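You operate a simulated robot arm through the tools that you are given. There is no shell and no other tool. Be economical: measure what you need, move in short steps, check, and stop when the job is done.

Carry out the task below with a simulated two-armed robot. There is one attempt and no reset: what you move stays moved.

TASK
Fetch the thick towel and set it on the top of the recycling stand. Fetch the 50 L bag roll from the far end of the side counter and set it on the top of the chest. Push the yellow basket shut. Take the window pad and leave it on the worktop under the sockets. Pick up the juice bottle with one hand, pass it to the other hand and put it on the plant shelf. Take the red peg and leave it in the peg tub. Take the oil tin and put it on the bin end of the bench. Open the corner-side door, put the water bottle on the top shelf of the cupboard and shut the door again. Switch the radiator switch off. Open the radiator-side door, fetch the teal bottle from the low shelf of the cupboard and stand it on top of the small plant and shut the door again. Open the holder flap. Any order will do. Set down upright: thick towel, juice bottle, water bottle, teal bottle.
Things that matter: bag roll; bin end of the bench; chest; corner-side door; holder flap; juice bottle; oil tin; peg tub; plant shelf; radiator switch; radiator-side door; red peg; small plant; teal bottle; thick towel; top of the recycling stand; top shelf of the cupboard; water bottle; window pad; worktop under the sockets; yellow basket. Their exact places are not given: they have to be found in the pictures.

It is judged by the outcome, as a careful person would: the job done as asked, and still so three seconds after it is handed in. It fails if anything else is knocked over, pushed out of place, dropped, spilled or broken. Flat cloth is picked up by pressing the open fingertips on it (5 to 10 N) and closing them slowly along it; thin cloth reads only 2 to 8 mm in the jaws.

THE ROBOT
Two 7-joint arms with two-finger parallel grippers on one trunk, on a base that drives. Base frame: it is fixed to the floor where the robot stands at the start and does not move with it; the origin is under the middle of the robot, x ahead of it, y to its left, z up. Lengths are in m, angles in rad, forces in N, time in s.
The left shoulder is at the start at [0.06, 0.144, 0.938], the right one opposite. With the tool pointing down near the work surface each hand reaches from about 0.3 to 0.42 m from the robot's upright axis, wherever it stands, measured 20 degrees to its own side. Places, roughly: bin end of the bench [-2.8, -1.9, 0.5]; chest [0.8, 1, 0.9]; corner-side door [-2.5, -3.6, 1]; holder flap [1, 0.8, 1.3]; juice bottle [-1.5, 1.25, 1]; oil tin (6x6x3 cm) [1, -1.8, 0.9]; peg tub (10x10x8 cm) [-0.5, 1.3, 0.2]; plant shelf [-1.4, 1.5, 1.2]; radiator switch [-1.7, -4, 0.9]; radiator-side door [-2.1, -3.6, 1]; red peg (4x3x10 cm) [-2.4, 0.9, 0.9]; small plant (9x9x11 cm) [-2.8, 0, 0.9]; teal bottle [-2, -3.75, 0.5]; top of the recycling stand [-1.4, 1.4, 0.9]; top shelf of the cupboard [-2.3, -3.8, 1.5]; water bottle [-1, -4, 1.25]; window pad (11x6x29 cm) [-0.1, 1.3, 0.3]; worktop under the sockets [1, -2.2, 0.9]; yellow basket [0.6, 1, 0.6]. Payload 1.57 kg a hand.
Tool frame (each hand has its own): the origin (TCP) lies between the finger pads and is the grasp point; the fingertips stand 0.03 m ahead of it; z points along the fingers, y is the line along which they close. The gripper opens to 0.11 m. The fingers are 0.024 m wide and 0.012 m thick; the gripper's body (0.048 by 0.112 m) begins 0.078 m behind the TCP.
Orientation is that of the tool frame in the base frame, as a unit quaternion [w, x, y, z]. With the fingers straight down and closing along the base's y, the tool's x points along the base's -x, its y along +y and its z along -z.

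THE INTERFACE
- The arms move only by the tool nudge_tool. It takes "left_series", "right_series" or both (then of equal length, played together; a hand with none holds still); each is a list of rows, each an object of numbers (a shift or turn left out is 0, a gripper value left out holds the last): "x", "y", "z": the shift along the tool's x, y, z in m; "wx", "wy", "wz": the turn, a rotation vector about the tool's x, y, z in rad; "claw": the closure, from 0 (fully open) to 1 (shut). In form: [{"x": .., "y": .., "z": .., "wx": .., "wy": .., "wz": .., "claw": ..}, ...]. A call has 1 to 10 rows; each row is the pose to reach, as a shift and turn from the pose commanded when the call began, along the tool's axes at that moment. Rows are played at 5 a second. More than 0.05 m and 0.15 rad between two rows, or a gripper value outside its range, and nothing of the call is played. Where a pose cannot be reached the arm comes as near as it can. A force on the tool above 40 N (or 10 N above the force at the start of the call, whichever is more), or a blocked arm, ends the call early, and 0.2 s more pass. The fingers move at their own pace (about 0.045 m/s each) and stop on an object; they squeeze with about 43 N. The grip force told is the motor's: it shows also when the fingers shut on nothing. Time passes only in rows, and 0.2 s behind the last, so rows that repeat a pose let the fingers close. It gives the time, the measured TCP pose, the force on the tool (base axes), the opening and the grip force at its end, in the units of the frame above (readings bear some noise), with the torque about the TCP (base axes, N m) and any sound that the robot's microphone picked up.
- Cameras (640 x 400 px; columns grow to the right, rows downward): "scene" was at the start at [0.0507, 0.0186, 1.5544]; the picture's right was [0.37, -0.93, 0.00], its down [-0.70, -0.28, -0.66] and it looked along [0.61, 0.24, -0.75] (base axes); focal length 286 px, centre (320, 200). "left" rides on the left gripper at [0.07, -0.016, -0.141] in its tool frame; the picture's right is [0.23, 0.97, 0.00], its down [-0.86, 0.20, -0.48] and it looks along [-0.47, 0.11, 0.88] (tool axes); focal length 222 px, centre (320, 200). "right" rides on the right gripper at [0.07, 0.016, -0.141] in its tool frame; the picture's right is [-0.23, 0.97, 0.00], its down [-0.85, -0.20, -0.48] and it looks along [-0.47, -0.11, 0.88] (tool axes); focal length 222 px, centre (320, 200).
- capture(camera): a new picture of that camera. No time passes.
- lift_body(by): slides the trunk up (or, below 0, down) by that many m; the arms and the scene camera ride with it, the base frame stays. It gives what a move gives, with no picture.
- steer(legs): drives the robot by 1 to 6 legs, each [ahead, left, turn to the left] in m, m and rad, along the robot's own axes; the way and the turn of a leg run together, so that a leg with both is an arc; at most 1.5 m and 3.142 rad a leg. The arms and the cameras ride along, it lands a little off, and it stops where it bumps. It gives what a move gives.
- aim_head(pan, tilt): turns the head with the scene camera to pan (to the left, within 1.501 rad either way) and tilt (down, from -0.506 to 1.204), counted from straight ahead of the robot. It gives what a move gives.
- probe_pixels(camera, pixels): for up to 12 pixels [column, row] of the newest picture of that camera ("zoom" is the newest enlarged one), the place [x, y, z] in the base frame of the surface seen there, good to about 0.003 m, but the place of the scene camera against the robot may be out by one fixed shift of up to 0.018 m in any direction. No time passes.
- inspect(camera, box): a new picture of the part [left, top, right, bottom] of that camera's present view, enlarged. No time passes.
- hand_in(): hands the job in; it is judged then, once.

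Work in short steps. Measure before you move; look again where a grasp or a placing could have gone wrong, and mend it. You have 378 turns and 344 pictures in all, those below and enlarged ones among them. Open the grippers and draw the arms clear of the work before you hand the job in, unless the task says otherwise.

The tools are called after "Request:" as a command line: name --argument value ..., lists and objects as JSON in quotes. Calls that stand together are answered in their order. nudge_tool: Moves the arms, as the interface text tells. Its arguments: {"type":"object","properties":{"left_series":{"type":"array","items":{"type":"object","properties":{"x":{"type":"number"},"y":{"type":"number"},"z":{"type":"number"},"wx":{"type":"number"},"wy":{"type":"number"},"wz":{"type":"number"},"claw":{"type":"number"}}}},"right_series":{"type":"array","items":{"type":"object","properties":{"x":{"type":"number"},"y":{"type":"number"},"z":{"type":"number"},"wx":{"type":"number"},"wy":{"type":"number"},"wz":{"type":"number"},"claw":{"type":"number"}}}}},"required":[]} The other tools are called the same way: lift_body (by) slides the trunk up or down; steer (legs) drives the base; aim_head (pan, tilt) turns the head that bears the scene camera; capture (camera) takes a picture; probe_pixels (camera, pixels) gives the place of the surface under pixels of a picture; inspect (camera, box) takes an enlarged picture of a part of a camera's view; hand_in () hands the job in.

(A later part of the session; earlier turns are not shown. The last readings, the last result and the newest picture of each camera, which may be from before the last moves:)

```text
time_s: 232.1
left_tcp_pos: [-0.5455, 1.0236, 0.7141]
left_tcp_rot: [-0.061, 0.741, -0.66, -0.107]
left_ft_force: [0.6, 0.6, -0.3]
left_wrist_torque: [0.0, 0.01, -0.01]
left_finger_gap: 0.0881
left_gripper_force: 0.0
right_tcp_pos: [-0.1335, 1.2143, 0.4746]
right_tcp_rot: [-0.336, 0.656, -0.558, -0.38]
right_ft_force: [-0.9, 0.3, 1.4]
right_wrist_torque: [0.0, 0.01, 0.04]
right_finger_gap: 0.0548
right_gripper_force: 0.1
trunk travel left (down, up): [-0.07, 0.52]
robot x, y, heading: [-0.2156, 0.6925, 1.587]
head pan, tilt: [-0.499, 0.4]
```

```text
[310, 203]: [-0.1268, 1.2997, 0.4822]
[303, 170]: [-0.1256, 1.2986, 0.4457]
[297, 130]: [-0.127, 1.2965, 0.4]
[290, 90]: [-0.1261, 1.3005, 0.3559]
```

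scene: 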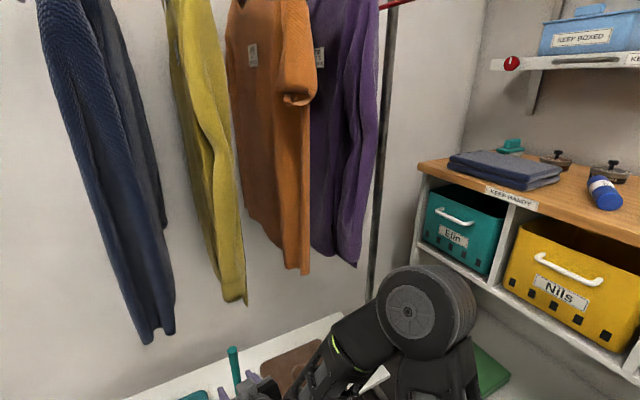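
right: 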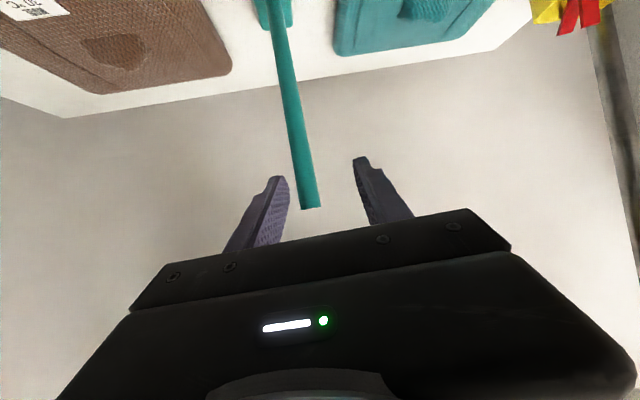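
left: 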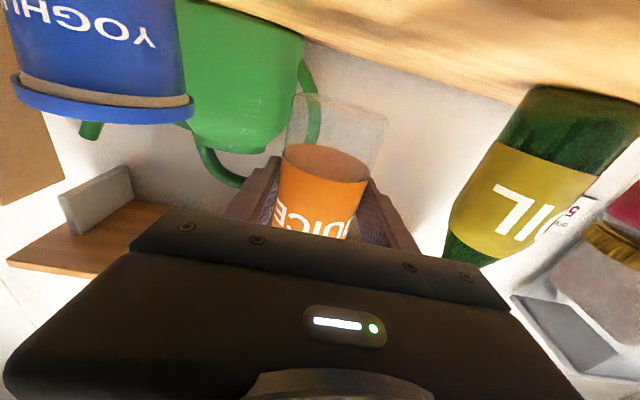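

I advance so the handle sits at the grasp point (z≈0.44) and close.

Request:
nudge_tool --right_series '[{"x": -0.004, "y": -0.015, "z": 0.03}, {"x": -0.008, "y": -0.02, "z": 0.065}, {"x": -0.011, "y": -0.02, "z": 0.093}, {"x": -0.011, "y": -0.02, "z": 0.093, "claw": 1}, {"x": -0.011, "y": -0.02, "z": 0.093}, {"x": -0.011, "y": -0.02, "z": 0.093}, {"x": -0.011, "y": -0.02, "z": 0.093}]'

Request:
capture --camera "right"

```text
time_s: 233.7
left_tcp_pos: [-0.5435, 1.0237, 0.7138]
left_tcp_rot: [-0.061, 0.742, -0.659, -0.107]
left_ft_force: [0.4, 0.4, -0.1]
left_wrist_torque: [0.01, 0.03, 0.01]
left_finger_gap: 0.0877
left_gripper_force: 0.0
right_tcp_pos: [-0.1263, 1.3033, 0.4399]
right_tcp_rot: [-0.336, 0.657, -0.558, -0.38]
right_ft_force: [-0.1, -0.5, 0.1]
right_wrist_torque: [-0.06, 0.17, -0.03]
right_finger_gap: 0.0199
right_gripper_force: 31.1
trunk travel left (down, up): [-0.07, 0.52]
robot x, y, heading: [-0.2135, 0.6905, 1.584]
head pan, tilt: [-0.499, 0.4]
```

```text
204 pictures are left
```

right: 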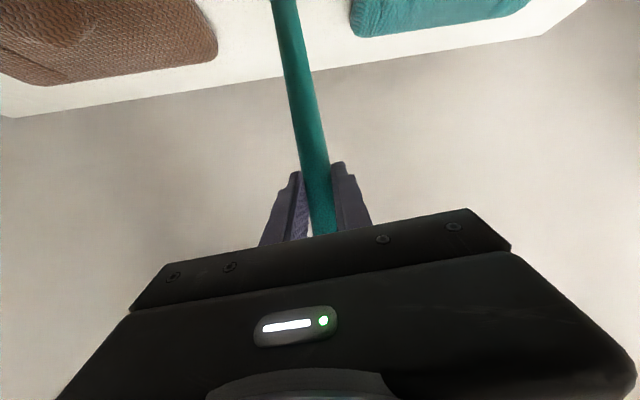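

Handle gripped (20 mm). I lift 5 cm with the trunk and back out.

Request:
lift_body --by 0.05

Request:
steer --legs '[[-0.5, 0, 0]]'

Request:
capture --camera "right"

```text
time_s: 234.6
left_tcp_pos: [-0.5439, 1.0227, 0.7638]
left_tcp_rot: [-0.06, 0.741, -0.66, -0.107]
left_ft_force: [-0.5, 0.1, 0.5]
left_wrist_torque: [-0.04, -0.02, -0.02]
left_finger_gap: 0.0881
left_gripper_force: 0.1
right_tcp_pos: [-0.1256, 1.3032, 0.4893]
right_tcp_rot: [-0.335, 0.658, -0.557, -0.38]
right_ft_force: [0.0, -0.2, -2.1]
right_wrist_torque: [0.02, 0.0, 0.0]
right_finger_gap: 0.0201
right_gripper_force: 33.6
trunk travel left (down, up): [-0.12, 0.47]
robot x, y, heading: [-0.2112, 0.6903, 1.581]
head pan, tilt: [-0.499, 0.4]
```

```text
time_s: 237.5
left_tcp_pos: [-0.5365, 0.5273, 0.7652]
left_tcp_rot: [-0.061, 0.743, -0.658, -0.107]
left_ft_force: [0.9, 0.3, -0.2]
left_wrist_torque: [-0.01, 0.0, 0.0]
left_finger_gap: 0.088
left_gripper_force: 0.0
right_tcp_pos: [-0.1208, 0.8101, 0.4893]
right_tcp_rot: [-0.335, 0.659, -0.556, -0.38]
right_ft_force: [0.4, -0.1, -1.2]
right_wrist_torque: [-0.01, -0.01, -0.02]
right_finger_gap: 0.0199
right_gripper_force: 34.0
trunk travel left (down, up): [-0.12, 0.47]
robot x, y, heading: [-0.2045, 0.1957, 1.588]
head pan, tilt: [-0.499, 0.4]
```

```text
203 pictures are left
```

right: 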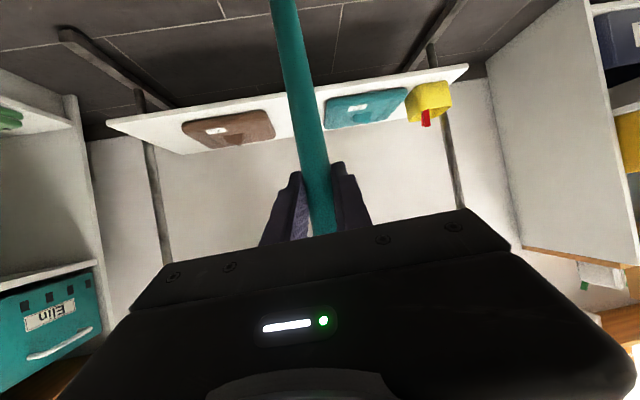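

I raise the trunk fully and draw the pad closer to the body.

Request:
lift_body --by 0.4

Request:
lift_body --by 0.07

Request:
nudge_tool --right_series '[{"x": -0.004, "y": 0.005, "z": -0.044}, {"x": -0.008, "y": 0.01, "z": -0.088}, {"x": -0.012, "y": 0.015, "z": -0.132}, {"x": -0.016, "y": 0.02, "z": -0.178}, {"x": -0.05, "y": 0.02, "z": -0.2}, {"x": -0.09, "y": 0.02, "z": -0.22}]'

Request:
aim_head --pan -1.5 --tilt 0.7

Request:
capture --camera "scene"

```text
time_s: 241.3
left_tcp_pos: [-0.5368, 0.5272, 1.1643]
left_tcp_rot: [-0.061, 0.743, -0.658, -0.108]
left_ft_force: [-0.1, -0.1, -0.1]
left_wrist_torque: [-0.01, -0.01, 0.0]
left_finger_gap: 0.0881
left_gripper_force: 0.0
right_tcp_pos: [-0.1207, 0.8096, 0.8888]
right_tcp_rot: [-0.335, 0.659, -0.557, -0.38]
right_ft_force: [-0.2, 0.4, -1.0]
right_wrist_torque: [-0.03, 0.0, -0.02]
right_finger_gap: 0.0197
right_gripper_force: 33.8
trunk travel left (down, up): [-0.52, 0.07]
robot x, y, heading: [-0.2058, 0.198, 1.59]
head pan, tilt: [-0.499, 0.4]
```

```text
time_s: 242.4
left_tcp_pos: [-0.5369, 0.5291, 1.2339]
left_tcp_rot: [-0.06, 0.744, -0.657, -0.107]
left_ft_force: [0.2, -0.2, -0.4]
left_wrist_torque: [-0.01, -0.01, -0.01]
left_finger_gap: 0.0878
left_gripper_force: 0.1
right_tcp_pos: [-0.1219, 0.8096, 0.9586]
right_tcp_rot: [-0.334, 0.659, -0.556, -0.381]
right_ft_force: [-0.1, 1.2, -1.7]
right_wrist_torque: [-0.03, 0.03, -0.03]
right_finger_gap: 0.0203
right_gripper_force: 33.7
trunk travel left (down, up): [-0.59, 0.0]
robot x, y, heading: [-0.207, 0.1952, 1.591]
head pan, tilt: [-0.499, 0.4]
```

```text
time_s: 243.8
left_tcp_pos: [-0.5383, 0.5269, 1.2333]
left_tcp_rot: [-0.061, 0.743, -0.657, -0.107]
left_ft_force: [-0.2, -0.5, -0.2]
left_wrist_torque: [0.01, 0.0, 0.0]
left_finger_gap: 0.0879
left_gripper_force: 0.1
right_tcp_pos: [-0.1308, 0.669, 1.1546]
right_tcp_rot: [-0.334, 0.66, -0.555, -0.381]
right_ft_force: [-0.2, 0.5, -1.1]
right_wrist_torque: [0.0, 0.0, -0.01]
right_finger_gap: 0.0199
right_gripper_force: 33.4
right hand out of reach, approached as far as the arm can: row 3, 4, 5, 6
trunk travel left (down, up): [-0.59, 0.0]
robot x, y, heading: [-0.2024, 0.2019, 1.6]
head pan, tilt: [-0.499, 0.4]
```

```text
time_s: 245.1
left_tcp_pos: [-0.5365, 0.5284, 1.2347]
left_tcp_rot: [-0.06, 0.743, -0.658, -0.107]
left_ft_force: [0.2, -0.1, -0.5]
left_wrist_torque: [0.05, -0.02, -0.02]
left_finger_gap: 0.0881
left_gripper_force: 0.0
right_tcp_pos: [-0.1282, 0.6714, 1.1537]
right_tcp_rot: [-0.335, 0.659, -0.557, -0.38]
right_ft_force: [0.2, -0.8, -1.0]
right_wrist_torque: [-0.02, -0.01, 0.0]
right_finger_gap: 0.0199
right_gripper_force: 34.2
trunk travel left (down, up): [-0.59, 0.0]
robot x, y, heading: [-0.2043, 0.1952, 1.589]
head pan, tilt: [-1.499, 0.7]
```

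```text
202 pictures are left
```

scene: 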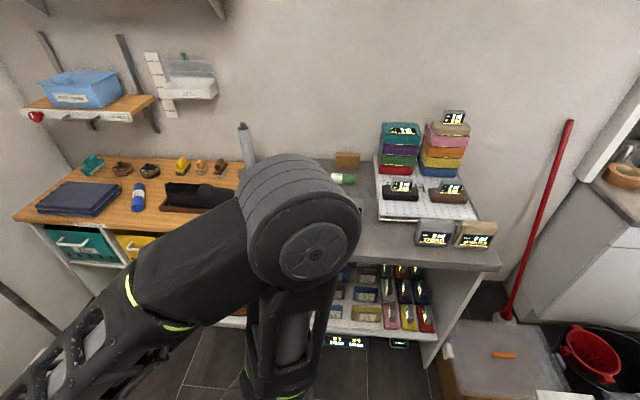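

The pad is now high (bottom z≈0.93). I turn left through −x to face −y, then map the floor ahead.

Request:
steer --legs '[[0, 0, 1.55], [0, 0, 1.57]]'

Request:
aim_head --pan 0.35 --tilt 0.6

Request:
capture --camera "scene"

Request:
aim_head --pan -0.5 --tilt 0.7

Request:
capture --camera "scene"

```text
time_s: 253.0
left_tcp_pos: [0.1016, -0.1554, 1.2336]
left_tcp_rot: [0.105, 0.684, 0.719, -0.065]
left_ft_force: [0.2, 0.7, -0.2]
left_wrist_torque: [-0.02, 0.0, 0.04]
left_finger_gap: 0.0882
left_gripper_force: 0.1
right_tcp_pos: [-0.3176, -0.2689, 1.153]
right_tcp_rot: [0.368, 0.58, 0.638, -0.348]
right_ft_force: [-0.1, -0.4, -1.7]
right_wrist_torque: [0.04, -0.05, -0.02]
right_finger_gap: 0.0199
right_gripper_force: 33.9
trunk travel left (down, up): [-0.59, 0.0]
robot x, y, heading: [-0.2059, 0.1992, -1.626]
head pan, tilt: [-1.499, 0.7]
```

```text
time_s: 254.8
left_tcp_pos: [0.1007, -0.1549, 1.2341]
left_tcp_rot: [0.104, 0.685, 0.719, -0.064]
left_ft_force: [-0.2, 0.2, 0.1]
left_wrist_torque: [-0.02, -0.03, 0.0]
left_finger_gap: 0.0879
left_gripper_force: 0.1
right_tcp_pos: [-0.3174, -0.2697, 1.1538]
right_tcp_rot: [0.367, 0.58, 0.638, -0.349]
right_ft_force: [-0.4, -0.4, -0.7]
right_wrist_torque: [0.02, 0.01, 0.01]
right_finger_gap: 0.0199
right_gripper_force: 33.9
trunk travel left (down, up): [-0.59, 0.0]
robot x, y, heading: [-0.2066, 0.1958, -1.623]
head pan, tilt: [0.351, 0.6]
```

```text
201 pictures are left
```

scene: 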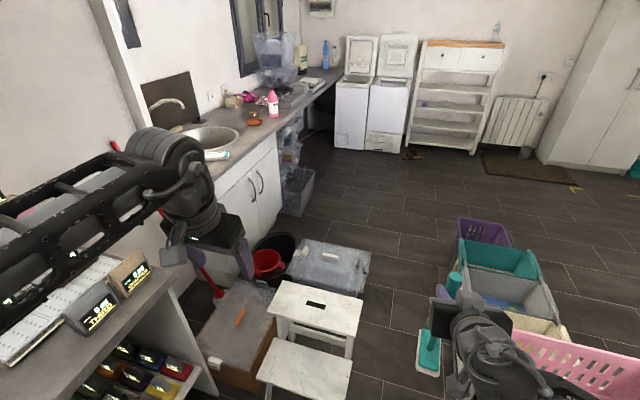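

```text
time_s: 256.0
left_tcp_pos: [0.1016, -0.1549, 1.234]
left_tcp_rot: [0.104, 0.685, 0.718, -0.064]
left_ft_force: [0.9, 0.2, -0.7]
left_wrist_torque: [-0.01, 0.01, 0.0]
left_finger_gap: 0.088
left_gripper_force: 0.1
right_tcp_pos: [-0.3171, -0.2692, 1.154]
right_tcp_rot: [0.368, 0.58, 0.639, -0.348]
right_ft_force: [-0.1, -0.1, -1.6]
right_wrist_torque: [-0.02, -0.01, 0.05]
right_finger_gap: 0.0201
right_gripper_force: 33.8
trunk travel left (down, up): [-0.59, 0.0]
robot x, y, heading: [-0.2046, 0.1955, -1.623]
head pan, tilt: [-0.499, 0.7]
```

```text
200 pictures are left
```

scene: 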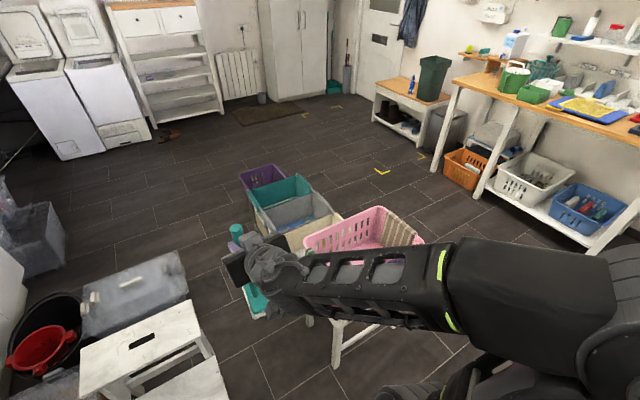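

I probe the corridor edges: stool, clear box, baskets.

Request:
probe_pixels --camera "scene" --pixels '[[200, 318], [228, 395], [190, 293], [178, 255], [255, 212], [245, 190], [335, 368], [270, 240], [65, 270], [120, 280], [310, 320], [230, 330]]'

```text
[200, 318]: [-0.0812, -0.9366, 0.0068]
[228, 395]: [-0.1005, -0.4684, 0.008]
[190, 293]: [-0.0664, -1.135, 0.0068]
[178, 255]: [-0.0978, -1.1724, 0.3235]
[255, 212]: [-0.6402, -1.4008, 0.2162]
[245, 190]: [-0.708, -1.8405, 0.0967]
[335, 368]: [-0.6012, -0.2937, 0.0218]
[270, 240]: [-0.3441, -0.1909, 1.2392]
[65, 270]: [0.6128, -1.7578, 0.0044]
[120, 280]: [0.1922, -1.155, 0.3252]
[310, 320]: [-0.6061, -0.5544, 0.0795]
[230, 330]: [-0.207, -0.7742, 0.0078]
```

The gap (0.50 m) is narrower than the base (0.56 m). I go around the baskets: sideways to x≈−1.6, then ahead along −y.

Request:
steer --legs '[[0, 0, 0.05], [0, -1.4, 0], [1.3, 0, 0]]'

Request:
aim_head --pan 0.6 --tilt 0.7

Request:
capture --camera "scene"

```text
time_s: 269.5
left_tcp_pos: [-1.2937, -1.4268, 1.233]
left_tcp_rot: [0.106, 0.668, 0.734, -0.062]
left_ft_force: [-0.2, 0.1, 0.3]
left_wrist_torque: [0.04, 0.0, -0.01]
left_finger_gap: 0.0879
left_gripper_force: 0.0
right_tcp_pos: [-1.7049, -1.5619, 1.1532]
right_tcp_rot: [0.375, 0.565, 0.652, -0.339]
right_ft_force: [-0.4, 0.4, -1.2]
right_wrist_torque: [0.05, 0.01, -0.01]
right_finger_gap: 0.0201
right_gripper_force: 34.1
trunk travel left (down, up): [-0.59, 0.0]
robot x, y, heading: [-1.6157, -1.0916, -1.576]
head pan, tilt: [-0.499, 0.7]
```

```text
time_s: 270.8
left_tcp_pos: [-1.2932, -1.4276, 1.2338]
left_tcp_rot: [0.106, 0.668, 0.734, -0.061]
left_ft_force: [0.2, 0.0, 0.4]
left_wrist_torque: [-0.01, 0.02, -0.02]
left_finger_gap: 0.0879
left_gripper_force: 0.0
right_tcp_pos: [-1.7057, -1.5586, 1.1542]
right_tcp_rot: [0.375, 0.565, 0.651, -0.34]
right_ft_force: [-1.2, 1.0, -1.3]
right_wrist_torque: [0.02, 0.02, 0.02]
right_finger_gap: 0.02
right_gripper_force: 33.9
trunk travel left (down, up): [-0.59, 0.0]
robot x, y, heading: [-1.6155, -1.087, -1.575]
head pan, tilt: [0.6, 0.7]
```

```text
199 pictures are left
```

scene: 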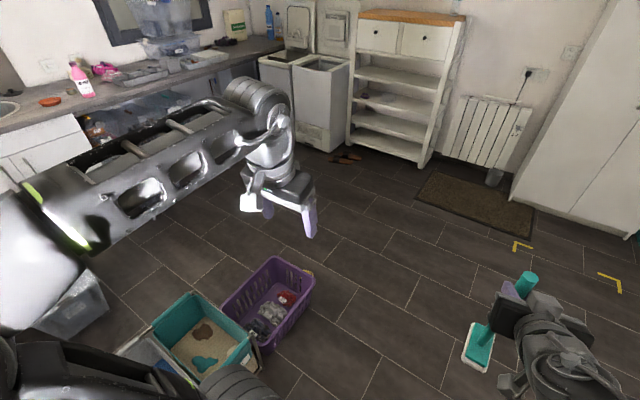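

I probe the purple basket's far corner and the white shelf unit.

Request:
probe_pixels --camera "scene" --pixels '[[312, 282], [270, 260], [262, 345], [300, 330], [420, 165], [350, 155], [60, 290], [180, 80]]'

```text
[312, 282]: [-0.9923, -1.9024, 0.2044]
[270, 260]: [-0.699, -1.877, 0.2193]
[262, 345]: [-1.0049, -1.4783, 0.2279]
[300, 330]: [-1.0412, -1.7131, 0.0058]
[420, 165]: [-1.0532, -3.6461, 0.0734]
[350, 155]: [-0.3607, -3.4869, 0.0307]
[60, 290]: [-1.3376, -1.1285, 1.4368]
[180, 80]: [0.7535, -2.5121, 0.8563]
```

I continue to y≈−2.36, turn to face the sink counter and drive toward it.

Request:
steer --legs '[[1.27, 0, 0], [0, 0, 1.57], [1.3, 0, 0]]'

Request:
aim_head --pan 0.1 --tilt 0.6

Request:
capture --camera "scene"

```text
time_s: 287.2
left_tcp_pos: [0.0019, -2.0454, 1.233]
left_tcp_rot: [0.119, -0.047, 0.991, 0.031]
left_ft_force: [-0.3, -0.5, 0.4]
left_wrist_torque: [-0.02, 0.03, 0.0]
left_finger_gap: 0.0881
left_gripper_force: 0.1
right_tcp_pos: [0.1353, -2.4579, 1.1545]
right_tcp_rot: [0.505, -0.062, 0.861, 0.026]
right_ft_force: [0.9, 0.4, -1.8]
right_wrist_torque: [-0.03, 0.03, 0.02]
right_finger_gap: 0.0197
right_gripper_force: 33.5
trunk travel left (down, up): [-0.59, 0.0]
robot x, y, heading: [-0.3435, -2.3704, -0.003]
head pan, tilt: [0.6, 0.7]
```

```text
time_s: 288.2
left_tcp_pos: [0.0009, -2.045, 1.2343]
left_tcp_rot: [0.119, -0.048, 0.991, 0.031]
left_ft_force: [0.8, 0.3, 0.4]
left_wrist_torque: [-0.01, 0.03, 0.0]
left_finger_gap: 0.088
left_gripper_force: 0.1
right_tcp_pos: [0.1345, -2.458, 1.1552]
right_tcp_rot: [0.505, -0.062, 0.861, 0.027]
right_ft_force: [-0.4, 0.4, -1.1]
right_wrist_torque: [0.03, 0.03, -0.01]
right_finger_gap: 0.02
right_gripper_force: 33.6
trunk travel left (down, up): [-0.59, 0.0]
robot x, y, heading: [-0.3378, -2.3682, -0.004]
head pan, tilt: [0.099, 0.6]
```

```text
198 pictures are left
```

scene: 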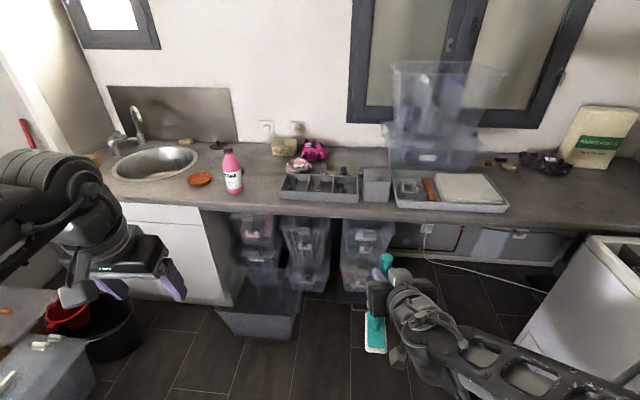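

Sockets at about (265,127),(297,130). I zoom on the worktop beneath them and look for the oil tin.

Request:
inspect --camera "scene" --box '[100, 90, 360, 220]'

Request:
probe_pixels --camera "scene" --pixels '[[262, 180], [255, 160], [265, 127], [297, 130], [265, 195], [285, 147], [232, 185], [200, 182], [330, 215], [298, 168], [312, 155], [250, 205]]'

```text
2.46 times, centred on (230, 155) of scene
```

zoom: 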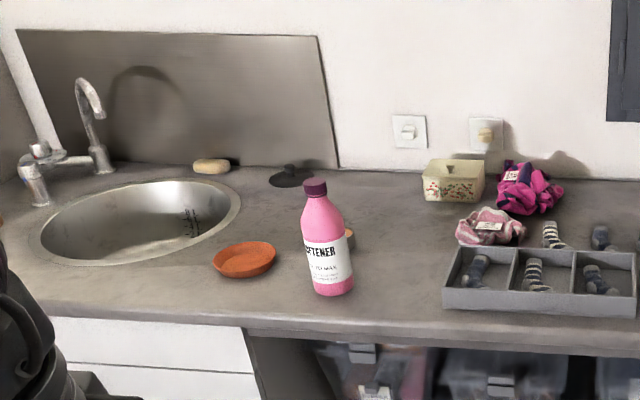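

```text
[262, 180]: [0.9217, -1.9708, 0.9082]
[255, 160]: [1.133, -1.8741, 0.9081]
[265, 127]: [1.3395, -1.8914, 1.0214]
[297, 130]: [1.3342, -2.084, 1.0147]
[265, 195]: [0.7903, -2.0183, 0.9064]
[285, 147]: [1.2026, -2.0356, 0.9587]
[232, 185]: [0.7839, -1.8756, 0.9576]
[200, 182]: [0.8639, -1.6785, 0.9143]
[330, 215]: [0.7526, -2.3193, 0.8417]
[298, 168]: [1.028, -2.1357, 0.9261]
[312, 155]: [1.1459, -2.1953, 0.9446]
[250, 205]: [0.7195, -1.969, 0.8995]
```

The tin peeks out behind the softener bottle. I probe tray corner, tin, softener, and box fronts.

Request:
probe_pixels --camera "zoom" --pixels '[[447, 295], [460, 230], [350, 238], [330, 285], [350, 270], [315, 185], [355, 300], [440, 250], [400, 260], [245, 260]]'

Request:
probe_pixels --camera "scene" --pixels '[[260, 330], [300, 300], [220, 310], [345, 270], [170, 300]]'

```text
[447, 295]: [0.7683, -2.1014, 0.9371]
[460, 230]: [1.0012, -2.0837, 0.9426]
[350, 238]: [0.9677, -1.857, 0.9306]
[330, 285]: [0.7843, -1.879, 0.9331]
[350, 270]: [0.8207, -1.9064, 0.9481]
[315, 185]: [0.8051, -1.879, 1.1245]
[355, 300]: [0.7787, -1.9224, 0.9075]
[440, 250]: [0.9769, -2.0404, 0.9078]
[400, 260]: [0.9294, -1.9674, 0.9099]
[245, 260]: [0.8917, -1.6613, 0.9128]
```

```text
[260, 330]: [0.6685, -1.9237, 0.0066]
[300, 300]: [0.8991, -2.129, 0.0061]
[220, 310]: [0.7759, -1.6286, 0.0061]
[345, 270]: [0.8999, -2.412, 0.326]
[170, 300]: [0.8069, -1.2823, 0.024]
```

Target for the pad: (0.88, −1.99), in the gap between softener and sock tray. I drive left then forward.

Request:
steer --legs '[[0.2, 0.47, 0], [0.36, 0, 0]]'

Request:
capture --camera "right"

Request:
capture --camera "scene"

```text
time_s: 293.1
left_tcp_pos: [0.5688, -1.5805, 1.2333]
left_tcp_rot: [0.119, -0.046, 0.991, 0.031]
left_ft_force: [0.0, -0.3, -1.3]
left_wrist_torque: [0.0, 0.03, 0.01]
left_finger_gap: 0.088
left_gripper_force: 0.0
right_tcp_pos: [0.6999, -1.9944, 1.1544]
right_tcp_rot: [0.505, -0.061, 0.86, 0.026]
right_ft_force: [-0.4, -1.0, -1.1]
right_wrist_torque: [-0.03, 0.01, 0.03]
right_finger_gap: 0.0203
right_gripper_force: 34.3
trunk travel left (down, up): [-0.59, 0.0]
robot x, y, heading: [0.2301, -1.9048, -0.004]
head pan, tilt: [0.099, 0.6]
```

```text
196 pictures are left
```

right: 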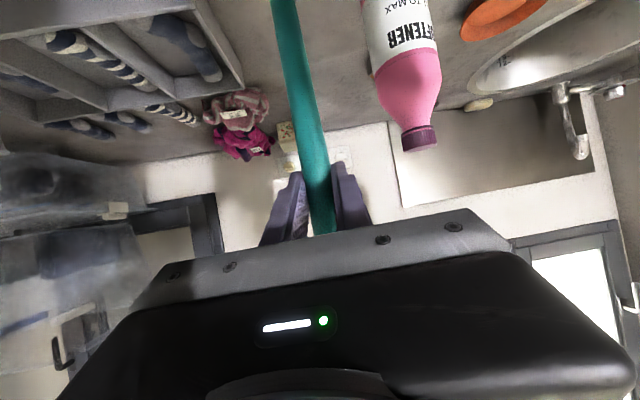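

```text
195 pictures are left
```

scene: 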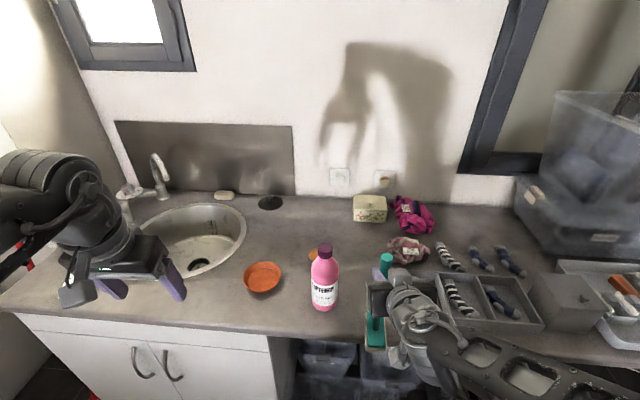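

I extend forward 18 cm with the pad just above the worktop.

Request:
nudge_tool --right_series '[{"x": -0.02, "y": -0.005, "z": 0.036}, {"x": -0.04, "y": -0.009, "z": 0.072}, {"x": -0.06, "y": -0.014, "z": 0.108}, {"x": -0.078, "y": -0.018, "z": 0.14}, {"x": -0.087, "y": -0.0206, "z": 0.156}]'

Request:
capture --camera "right"

Request:
inspect --camera "scene" --box '[220, 170, 480, 350]'

```text
time_s: 294.3
left_tcp_pos: [0.5676, -1.581, 1.2332]
left_tcp_rot: [0.119, -0.047, 0.991, 0.031]
left_ft_force: [0.9, -0.3, 0.0]
left_wrist_torque: [-0.02, 0.02, -0.01]
left_finger_gap: 0.0883
left_gripper_force: 0.1
right_tcp_pos: [0.8819, -1.9908, 1.1544]
right_tcp_rot: [0.505, -0.06, 0.86, 0.025]
right_ft_force: [0.2, 0.2, -2.6]
right_wrist_torque: [0.0, -0.01, 0.01]
right_finger_gap: 0.02
right_gripper_force: 33.8
trunk travel left (down, up): [-0.59, 0.0]
robot x, y, heading: [0.2306, -1.9021, -0.012]
head pan, tilt: [0.099, 0.6]
```

```text
194 pictures are left
```

right: 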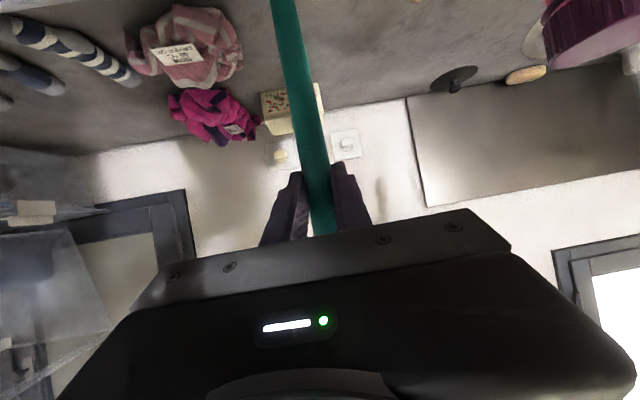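

```text
2.22 times, centred on (350, 260) of scene
```

zoom: 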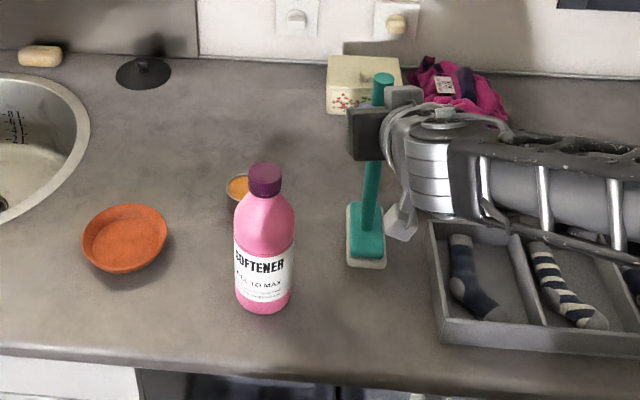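

Clear spot. I lower about 3 cm until contact.

Request:
nudge_tool --right_series '[{"x": 0.0087, "z": 0.0049}, {"x": 0.0175, "z": 0.0098}, {"x": 0.0244, "z": 0.0136}, {"x": 0.0279, "z": 0.0156}]'

```text
time_s: 295.3
left_tcp_pos: [0.5668, -1.5807, 1.2343]
left_tcp_rot: [0.12, -0.046, 0.991, 0.031]
left_ft_force: [0.0, 0.4, 0.8]
left_wrist_torque: [0.03, -0.02, 0.01]
left_finger_gap: 0.0882
left_gripper_force: 0.0
right_tcp_pos: [0.8797, -1.9906, 1.1237]
right_tcp_rot: [0.507, -0.061, 0.86, 0.025]
right_ft_force: [-1.1, -0.9, 2.1]
right_wrist_torque: [0.02, -0.18, 0.02]
right_finger_gap: 0.0198
right_gripper_force: 34.0
trunk travel left (down, up): [-0.59, 0.0]
robot x, y, heading: [0.2289, -1.9052, -0.009]
head pan, tilt: [0.099, 0.6]
```

Contact (weight transferred, TCP z 1.124). I open and back away along the fingers.

Request:
nudge_tool --right_series '[{"claw": 0.5}, {"claw": 0.5}, {"claw": 0.5}, {"z": -0.04, "x": 0.015}, {"z": -0.08, "x": 0.03}, {"z": -0.12, "x": 0.04}, {"z": -0.15, "x": 0.04}]'

Request:
inspect --camera "scene" --box '[220, 170, 480, 350]'

Request:
capture --camera "right"

```text
time_s: 296.9
left_tcp_pos: [0.5665, -1.5829, 1.2335]
left_tcp_rot: [0.12, -0.047, 0.991, 0.031]
left_ft_force: [0.4, 0.1, 0.5]
left_wrist_torque: [0.03, 0.0, 0.05]
left_finger_gap: 0.0877
left_gripper_force: 0.1
right_tcp_pos: [0.7307, -2.0132, 1.1596]
right_tcp_rot: [0.506, -0.061, 0.86, 0.026]
right_ft_force: [0.7, -0.1, 0.6]
right_wrist_torque: [0.02, 0.01, 0.0]
right_finger_gap: 0.0551
right_gripper_force: 0.1
trunk travel left (down, up): [-0.59, 0.0]
robot x, y, heading: [0.2262, -1.9061, -0.005]
head pan, tilt: [0.099, 0.6]
```

```text
2.22 times, centred on (350, 260) of scene
```

zoom: 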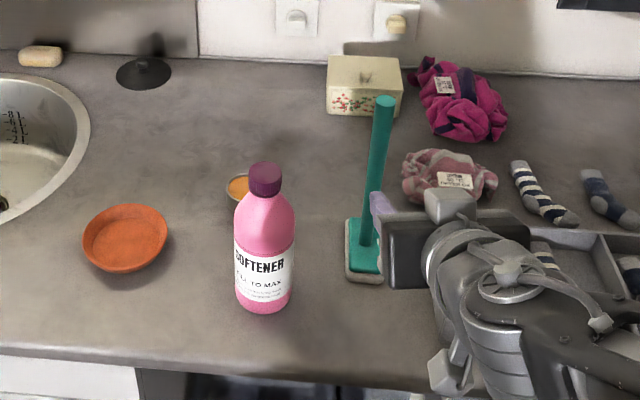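

```text
191 pictures are left
```

right: 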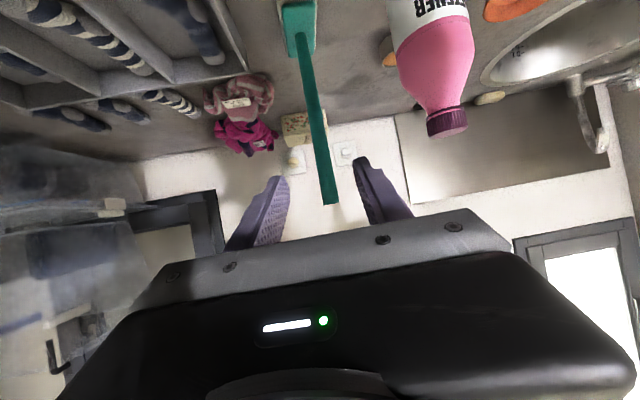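

The pad stands under the sockets. For the tin (behind the softener) I'll use the left hand, whose forearm comes from the clear side. I back off, retract the right hand and straighten the left.

Request:
steer --legs '[[-0.2, 0, 0]]'

Request:
nudge_tool --right_series '[{"x": 0.01, "z": -0.03, "y": -0.02}, {"x": 0.02, "z": -0.06, "y": -0.04}, {"x": 0.02, "z": -0.08, "y": -0.07}, {"x": 0.02, "z": -0.1, "y": -0.1}, {"x": 0.02, "z": -0.12, "y": -0.13}]' --left_series '[{"wy": 0.08, "wx": 0.02}, {"wy": 0.16, "wx": 0.04}, {"wy": 0.24, "wx": 0.07}, {"wy": 0.24, "wx": 0.07, "x": -0.04}, {"wy": 0.24, "wx": 0.07, "x": -0.08}]'

Request:
capture --camera "left"

```text
time_s: 298.5
left_tcp_pos: [0.367, -1.5812, 1.2352]
left_tcp_rot: [0.119, -0.045, 0.991, 0.031]
left_ft_force: [0.5, 0.6, 0.1]
left_wrist_torque: [0.03, -0.05, -0.01]
left_finger_gap: 0.0878
left_gripper_force: 0.1
right_tcp_pos: [0.5305, -2.0122, 1.1596]
right_tcp_rot: [0.505, -0.059, 0.861, 0.024]
right_ft_force: [-0.8, 0.5, 0.3]
right_wrist_torque: [-0.01, 0.0, -0.01]
right_finger_gap: 0.0549
right_gripper_force: 0.0
trunk travel left (down, up): [-0.59, 0.0]
robot x, y, heading: [0.0289, -1.9049, -0.006]
head pan, tilt: [0.099, 0.6]
```

```text
time_s: 299.7
left_tcp_pos: [0.448, -1.6016, 1.1757]
left_tcp_rot: [0.009, -0.047, 0.999, -0.007]
left_ft_force: [0.5, -0.5, 0.2]
left_wrist_torque: [0.06, 0.03, 0.02]
left_finger_gap: 0.0881
left_gripper_force: 0.0
left hand out of reach, approached as far as the arm can: row 1, 2, 3, 4, 5
right_tcp_pos: [0.4445, -2.1594, 1.2144]
right_tcp_rot: [0.504, -0.059, 0.861, 0.025]
right_ft_force: [0.3, -0.1, 0.8]
right_wrist_torque: [0.0, 0.02, -0.03]
right_finger_gap: 0.0551
right_gripper_force: 0.1
right hand out of reach, approached as far as the arm can: row 2, 3, 4, 5
trunk travel left (down, up): [-0.59, 0.0]
robot x, y, heading: [0.0266, -1.9036, -0.011]
head pan, tilt: [0.099, 0.6]
```

```text
190 pictures are left
```

left: 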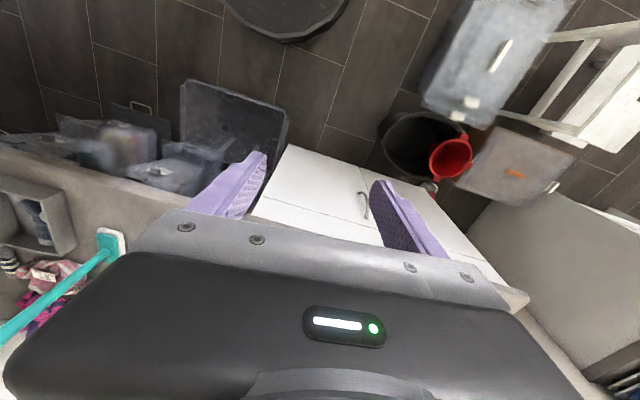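

I probe the floor box and bin to bound the base position.

Request:
probe_pixels --camera "left" --pixels '[[185, 90], [285, 115], [235, 110], [390, 130], [400, 170], [310, 170], [180, 170]]'

```text
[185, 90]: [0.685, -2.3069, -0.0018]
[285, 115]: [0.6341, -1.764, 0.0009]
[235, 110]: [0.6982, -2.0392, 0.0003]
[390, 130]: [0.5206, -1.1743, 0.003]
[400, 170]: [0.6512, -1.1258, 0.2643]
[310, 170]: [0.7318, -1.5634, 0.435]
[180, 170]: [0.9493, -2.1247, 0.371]
```

The floor box front is ~x 0.58, so the base may go to x≈0.27. I drive there with the left hand raised above the worktop.

Request:
steer --legs '[[0.24, 0, 0]]'

Request:
nudge_tool --left_series '[{"x": -0.04, "y": -0.02}, {"x": -0.08, "y": -0.05}, {"x": -0.12, "y": -0.09}, {"x": -0.16, "y": -0.13}, {"x": -0.19, "y": -0.17}, {"x": -0.22, "y": -0.2}, {"x": -0.235, "y": -0.22}]'

Request:
capture --camera "left"

Request:
capture --camera "scene"

```text
time_s: 301.4
left_tcp_pos: [0.688, -1.6013, 1.1757]
left_tcp_rot: [0.009, -0.049, 0.999, -0.008]
left_ft_force: [0.1, -0.5, 0.9]
left_wrist_torque: [-0.02, 0.03, -0.02]
left_finger_gap: 0.0881
left_gripper_force: 0.0
right_tcp_pos: [0.6857, -2.1605, 1.2135]
right_tcp_rot: [0.503, -0.061, 0.862, 0.026]
right_ft_force: [0.0, 0.6, 0.5]
right_wrist_torque: [-0.02, 0.0, 0.02]
right_finger_gap: 0.0551
right_gripper_force: 0.0
trunk travel left (down, up): [-0.59, 0.0]
robot x, y, heading: [0.2706, -1.9038, -0.002]
head pan, tilt: [0.099, 0.6]
```

```text
refused: row 3 steps farther than a row can; nothing moved
```

```text
189 pictures are left
```

left: 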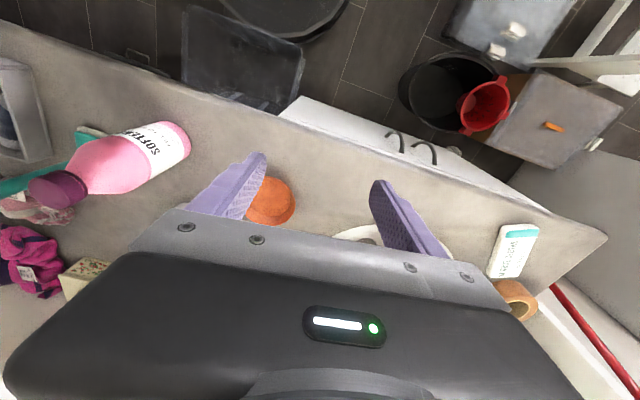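

```text
188 pictures are left
```

scene: 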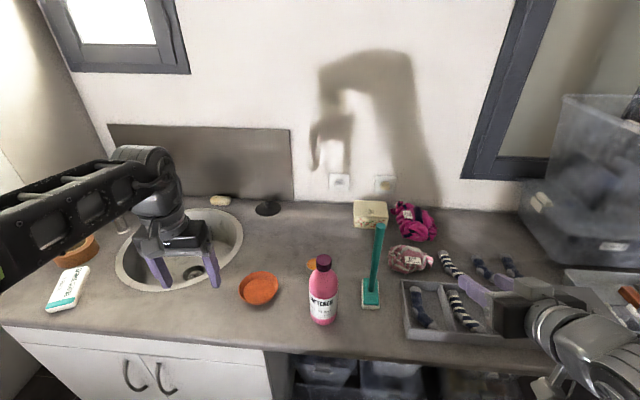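

I move the left hand forward over the sink side first, then right to behind the softener.

Request:
nudge_tool --left_series '[{"x": -0.045}, {"x": -0.09}, {"x": -0.135}, {"x": -0.18}, {"x": -0.22, "y": -0.02}, {"x": -0.25, "y": -0.05}, {"x": -0.265, "y": -0.09}, {"x": -0.265, "y": -0.13}, {"x": -0.265, "y": -0.17}, {"x": -0.265, "y": -0.2}]'

Request:
capture --camera "left"

Request:
capture --camera "scene"

```text
time_s: 303.6
left_tcp_pos: [0.8941, -1.7519, 1.1092]
left_tcp_rot: [0.019, -0.05, 0.999, -0.009]
left_ft_force: [-0.1, 0.0, 0.8]
left_wrist_torque: [-0.01, -0.02, 0.02]
left_finger_gap: 0.0879
left_gripper_force: 0.0
left hand out of reach, approached as far as the arm can: row 1, 2, 3, 4, 5, 6, 7, 8, 9, 10
right_tcp_pos: [0.6846, -2.1602, 1.2135]
right_tcp_rot: [0.503, -0.062, 0.862, 0.025]
right_ft_force: [0.8, 0.6, -0.3]
right_wrist_torque: [0.0, 0.01, 0.02]
right_finger_gap: 0.0548
right_gripper_force: 0.1
trunk travel left (down, up): [-0.59, 0.0]
robot x, y, heading: [0.2685, -1.9047, -0.013]
head pan, tilt: [0.099, 0.6]
```

```text
187 pictures are left
```

left: 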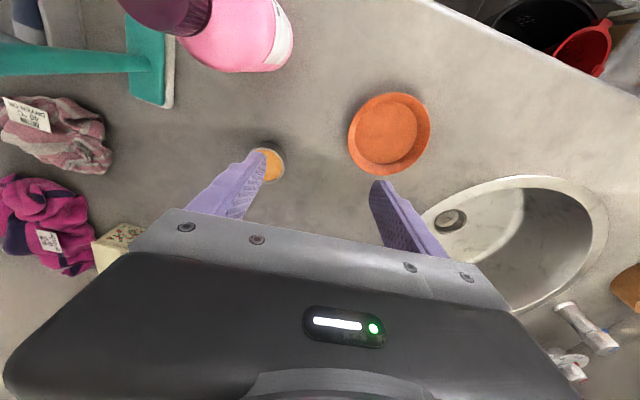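

```text
186 pictures are left
```

scene: 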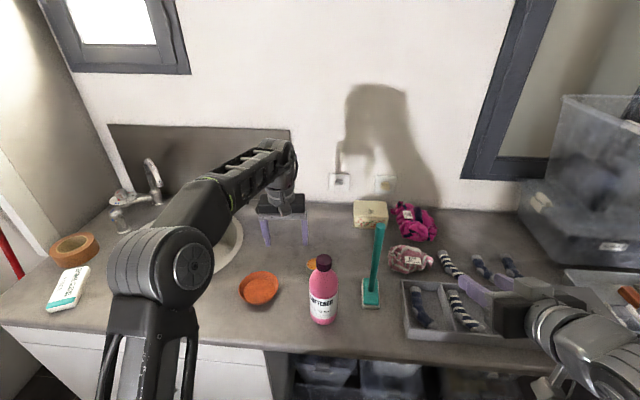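

The tin is visible at (270,163). I probe it.

Request:
inspect --camera "left" --box '[200, 110, 340, 210]'

Request:
probe_pixels --camera "left" --pixels '[[272, 165], [268, 149], [284, 163], [300, 160], [276, 180], [230, 60], [200, 30]]'

```text
4.00 times, centred on (270, 160) of left
```

zoom: 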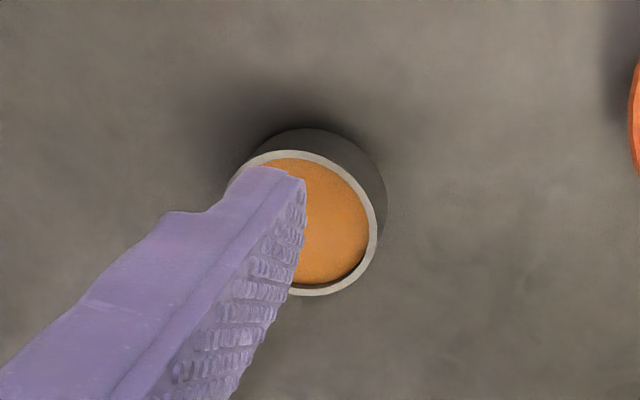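

```text
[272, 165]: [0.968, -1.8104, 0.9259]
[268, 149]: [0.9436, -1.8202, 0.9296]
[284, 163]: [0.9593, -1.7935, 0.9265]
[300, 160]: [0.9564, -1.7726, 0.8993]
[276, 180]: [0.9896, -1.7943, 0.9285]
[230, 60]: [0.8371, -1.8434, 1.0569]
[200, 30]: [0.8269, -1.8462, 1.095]
```

Tin centre (0.970, −1.818), top z 0.928. I lower the hand some to gain reach and see where it goes.

Request:
nudge_tool --left_series '[{"z": 0.03}, {"z": 0.06}, {"z": 0.09}]'

```text
time_s: 304.4
left_tcp_pos: [0.8929, -1.7552, 1.0146]
left_tcp_rot: [0.009, -0.049, 0.999, -0.008]
left_ft_force: [-0.4, -0.5, -0.4]
left_wrist_torque: [0.0, 0.0, -0.01]
left_finger_gap: 0.088
left_gripper_force: 0.0
right_tcp_pos: [0.6849, -2.1591, 1.2136]
right_tcp_rot: [0.503, -0.062, 0.862, 0.025]
right_ft_force: [0.5, 0.6, -0.3]
right_wrist_torque: [0.0, 0.02, 0.02]
right_finger_gap: 0.0552
right_gripper_force: 0.0
trunk travel left (down, up): [-0.59, 0.0]
robot x, y, heading: [0.271, -1.9054, -0.003]
head pan, tilt: [0.099, 0.6]
```

The commanded pose is clipped to the reached one. I now ask for the remaining shift over the tin at this lower height.

Request:
nudge_tool --left_series '[{"x": -0.025, "y": -0.02}, {"x": -0.05, "y": -0.042}, {"x": -0.072, "y": -0.07}]'

Request:
capture --camera "left"

```text
time_s: 305.2
left_tcp_pos: [0.9491, -1.8122, 1.0096]
left_tcp_rot: [0.013, -0.05, 0.999, -0.007]
left_ft_force: [0.6, -0.5, -0.7]
left_wrist_torque: [0.0, 0.02, 0.01]
left_finger_gap: 0.088
left_gripper_force: 0.0
left hand out of reach, approached as far as the arm can: row 3
right_tcp_pos: [0.6851, -2.1581, 1.2137]
right_tcp_rot: [0.504, -0.062, 0.861, 0.026]
right_ft_force: [0.1, 0.1, -0.3]
right_wrist_torque: [0.0, 0.04, -0.02]
right_finger_gap: 0.055
right_gripper_force: 0.0
trunk travel left (down, up): [-0.59, 0.0]
robot x, y, heading: [0.2726, -1.9047, -0.009]
head pan, tilt: [0.099, 0.6]
```

```text
184 pictures are left
```

left: 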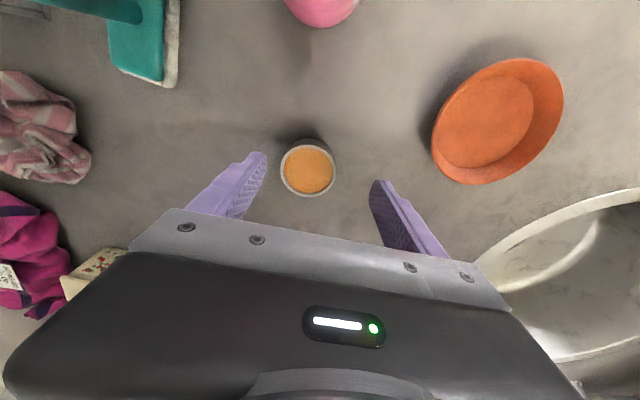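

Nearly over it. I re-probe the tin and finish the descent.

Request:
probe_pixels --camera "left" --pixels '[[308, 170], [282, 170], [335, 166], [306, 146], [310, 195]]'

```text
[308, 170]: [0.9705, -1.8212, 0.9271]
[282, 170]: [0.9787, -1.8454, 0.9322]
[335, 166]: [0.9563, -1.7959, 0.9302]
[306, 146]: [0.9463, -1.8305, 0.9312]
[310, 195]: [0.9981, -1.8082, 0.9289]
```

I shift 2 cm and descend to TCP z≈0.934, then close.

Request:
nudge_tool --left_series '[{"x": -0.008, "y": -0.005, "z": 0.03}, {"x": -0.016, "y": -0.01, "z": 0.055}, {"x": -0.02, "y": -0.01, "z": 0.075}, {"x": -0.02, "y": -0.01, "z": 0.075}]'

Request:
capture --camera "left"

```text
time_s: 306.2
left_tcp_pos: [0.9694, -1.822, 0.9347]
left_tcp_rot: [0.011, -0.048, 0.999, -0.008]
left_ft_force: [-0.1, 0.0, 0.0]
left_wrist_torque: [-0.02, -0.01, 0.01]
left_finger_gap: 0.088
left_gripper_force: 0.2
right_tcp_pos: [0.6838, -2.1608, 1.2136]
right_tcp_rot: [0.504, -0.061, 0.861, 0.026]
right_ft_force: [0.9, 0.5, 0.1]
right_wrist_torque: [-0.01, 0.01, -0.01]
right_finger_gap: 0.0548
right_gripper_force: 0.0
trunk travel left (down, up): [-0.59, 0.0]
robot x, y, heading: [0.2693, -1.9043, -0.006]
head pan, tilt: [0.099, 0.6]
```

```text
183 pictures are left
```

left: 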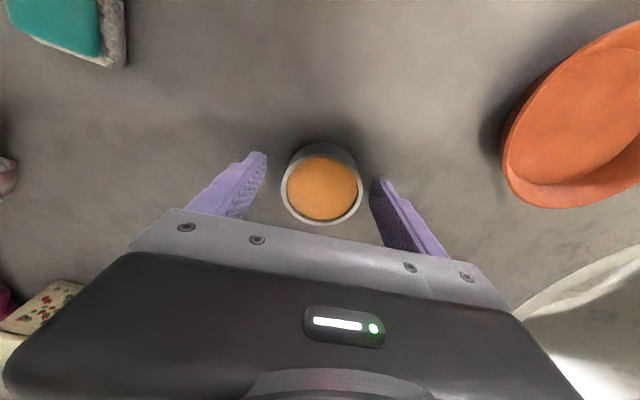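

Tin is centred; close and lift gently, keeping it level.

Request:
nudge_tool --left_series '[{"claw": 1}, {"claw": 1}, {"claw": 1}, {"claw": 1}, {"z": -0.015}, {"z": -0.035}, {"z": -0.06}]'

Request:
capture --camera "left"

```text
time_s: 307.9
left_tcp_pos: [0.956, -1.8177, 0.9905]
left_tcp_rot: [0.013, -0.049, 0.999, -0.008]
left_ft_force: [-0.2, 1.0, -1.2]
left_wrist_torque: [0.02, -0.01, -0.01]
left_finger_gap: 0.0589
left_gripper_force: 43.2
left hand out of reach, approached as far as the arm can: row 5, 6, 7
right_tcp_pos: [0.6844, -2.1606, 1.2139]
right_tcp_rot: [0.504, -0.062, 0.861, 0.026]
right_ft_force: [-0.1, 0.4, -0.2]
right_wrist_torque: [-0.03, 0.0, 0.03]
right_finger_gap: 0.0549
right_gripper_force: 0.0
trunk travel left (down, up): [-0.59, 0.0]
robot x, y, heading: [0.2715, -1.9028, -0.003]
head pan, tilt: [0.099, 0.6]
```

```text
182 pictures are left
```

left: 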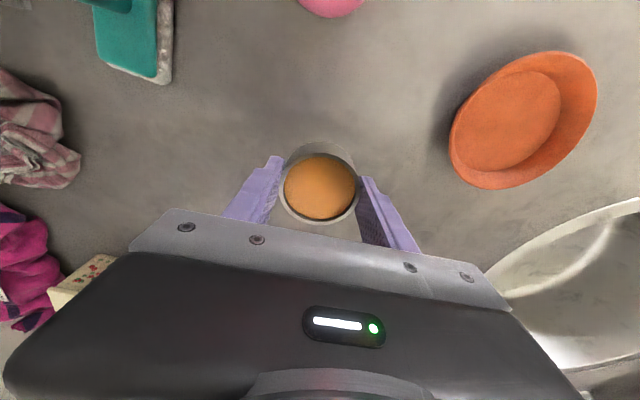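

Held level. I move left away from the softener while rising, then draw back.

Request:
nudge_tool --left_series '[{"y": 0.02, "z": -0.01}, {"y": 0.06, "z": -0.03}, {"y": 0.1, "z": -0.05}, {"y": 0.14, "z": -0.07}, {"y": 0.18, "z": -0.09, "x": 0.02}, {"y": 0.2, "z": -0.1, "x": 0.06}, {"y": 0.21, "z": -0.11, "x": 0.1}, {"y": 0.22, "z": -0.12, "x": 0.14}, {"y": 0.22, "z": -0.13, "x": 0.18}]'

Request:
steer --legs '[[-0.4, 0, 0]]'

Request:
capture --camera "left"

Request:
capture --camera "scene"

```text
time_s: 309.9
left_tcp_pos: [0.751, -1.6161, 1.1156]
left_tcp_rot: [0.01, -0.049, 0.999, -0.007]
left_ft_force: [-0.6, 0.0, -0.8]
left_wrist_torque: [0.03, -0.01, 0.0]
left_finger_gap: 0.0587
left_gripper_force: 42.6
left hand out of reach, approached as far as the arm can: row 4, 5
right_tcp_pos: [0.6846, -2.1609, 1.2141]
right_tcp_rot: [0.503, -0.061, 0.861, 0.026]
right_ft_force: [-0.4, -0.1, -0.1]
right_wrist_torque: [-0.01, -0.01, 0.0]
right_finger_gap: 0.0549
right_gripper_force: 0.0
trunk travel left (down, up): [-0.59, 0.0]
robot x, y, heading: [0.2695, -1.9033, -0.008]
head pan, tilt: [0.099, 0.6]
```

```text
time_s: 312.3
left_tcp_pos: [0.356, -1.6114, 1.1135]
left_tcp_rot: [0.01, -0.051, 0.999, -0.008]
left_ft_force: [-0.1, -0.5, -0.9]
left_wrist_torque: [-0.01, -0.05, -0.01]
left_finger_gap: 0.0586
left_gripper_force: 42.4
right_tcp_pos: [0.2917, -2.1569, 1.2146]
right_tcp_rot: [0.504, -0.064, 0.861, 0.027]
right_ft_force: [0.1, 0.3, -0.4]
right_wrist_torque: [-0.01, 0.02, 0.01]
right_finger_gap: 0.0549
right_gripper_force: 0.1
trunk travel left (down, up): [-0.59, 0.0]
robot x, y, heading: [-0.1256, -1.9002, -0.004]
head pan, tilt: [0.099, 0.6]
```

```text
181 pictures are left
```

left: 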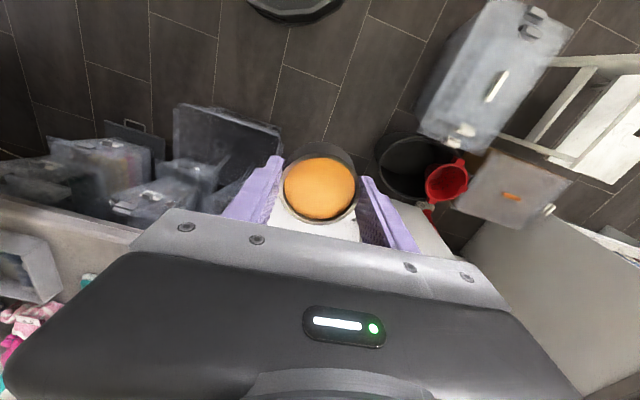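

```text
180 pictures are left
```

scene: 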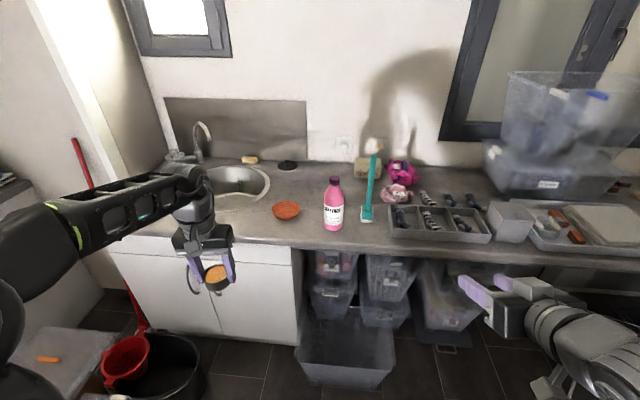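

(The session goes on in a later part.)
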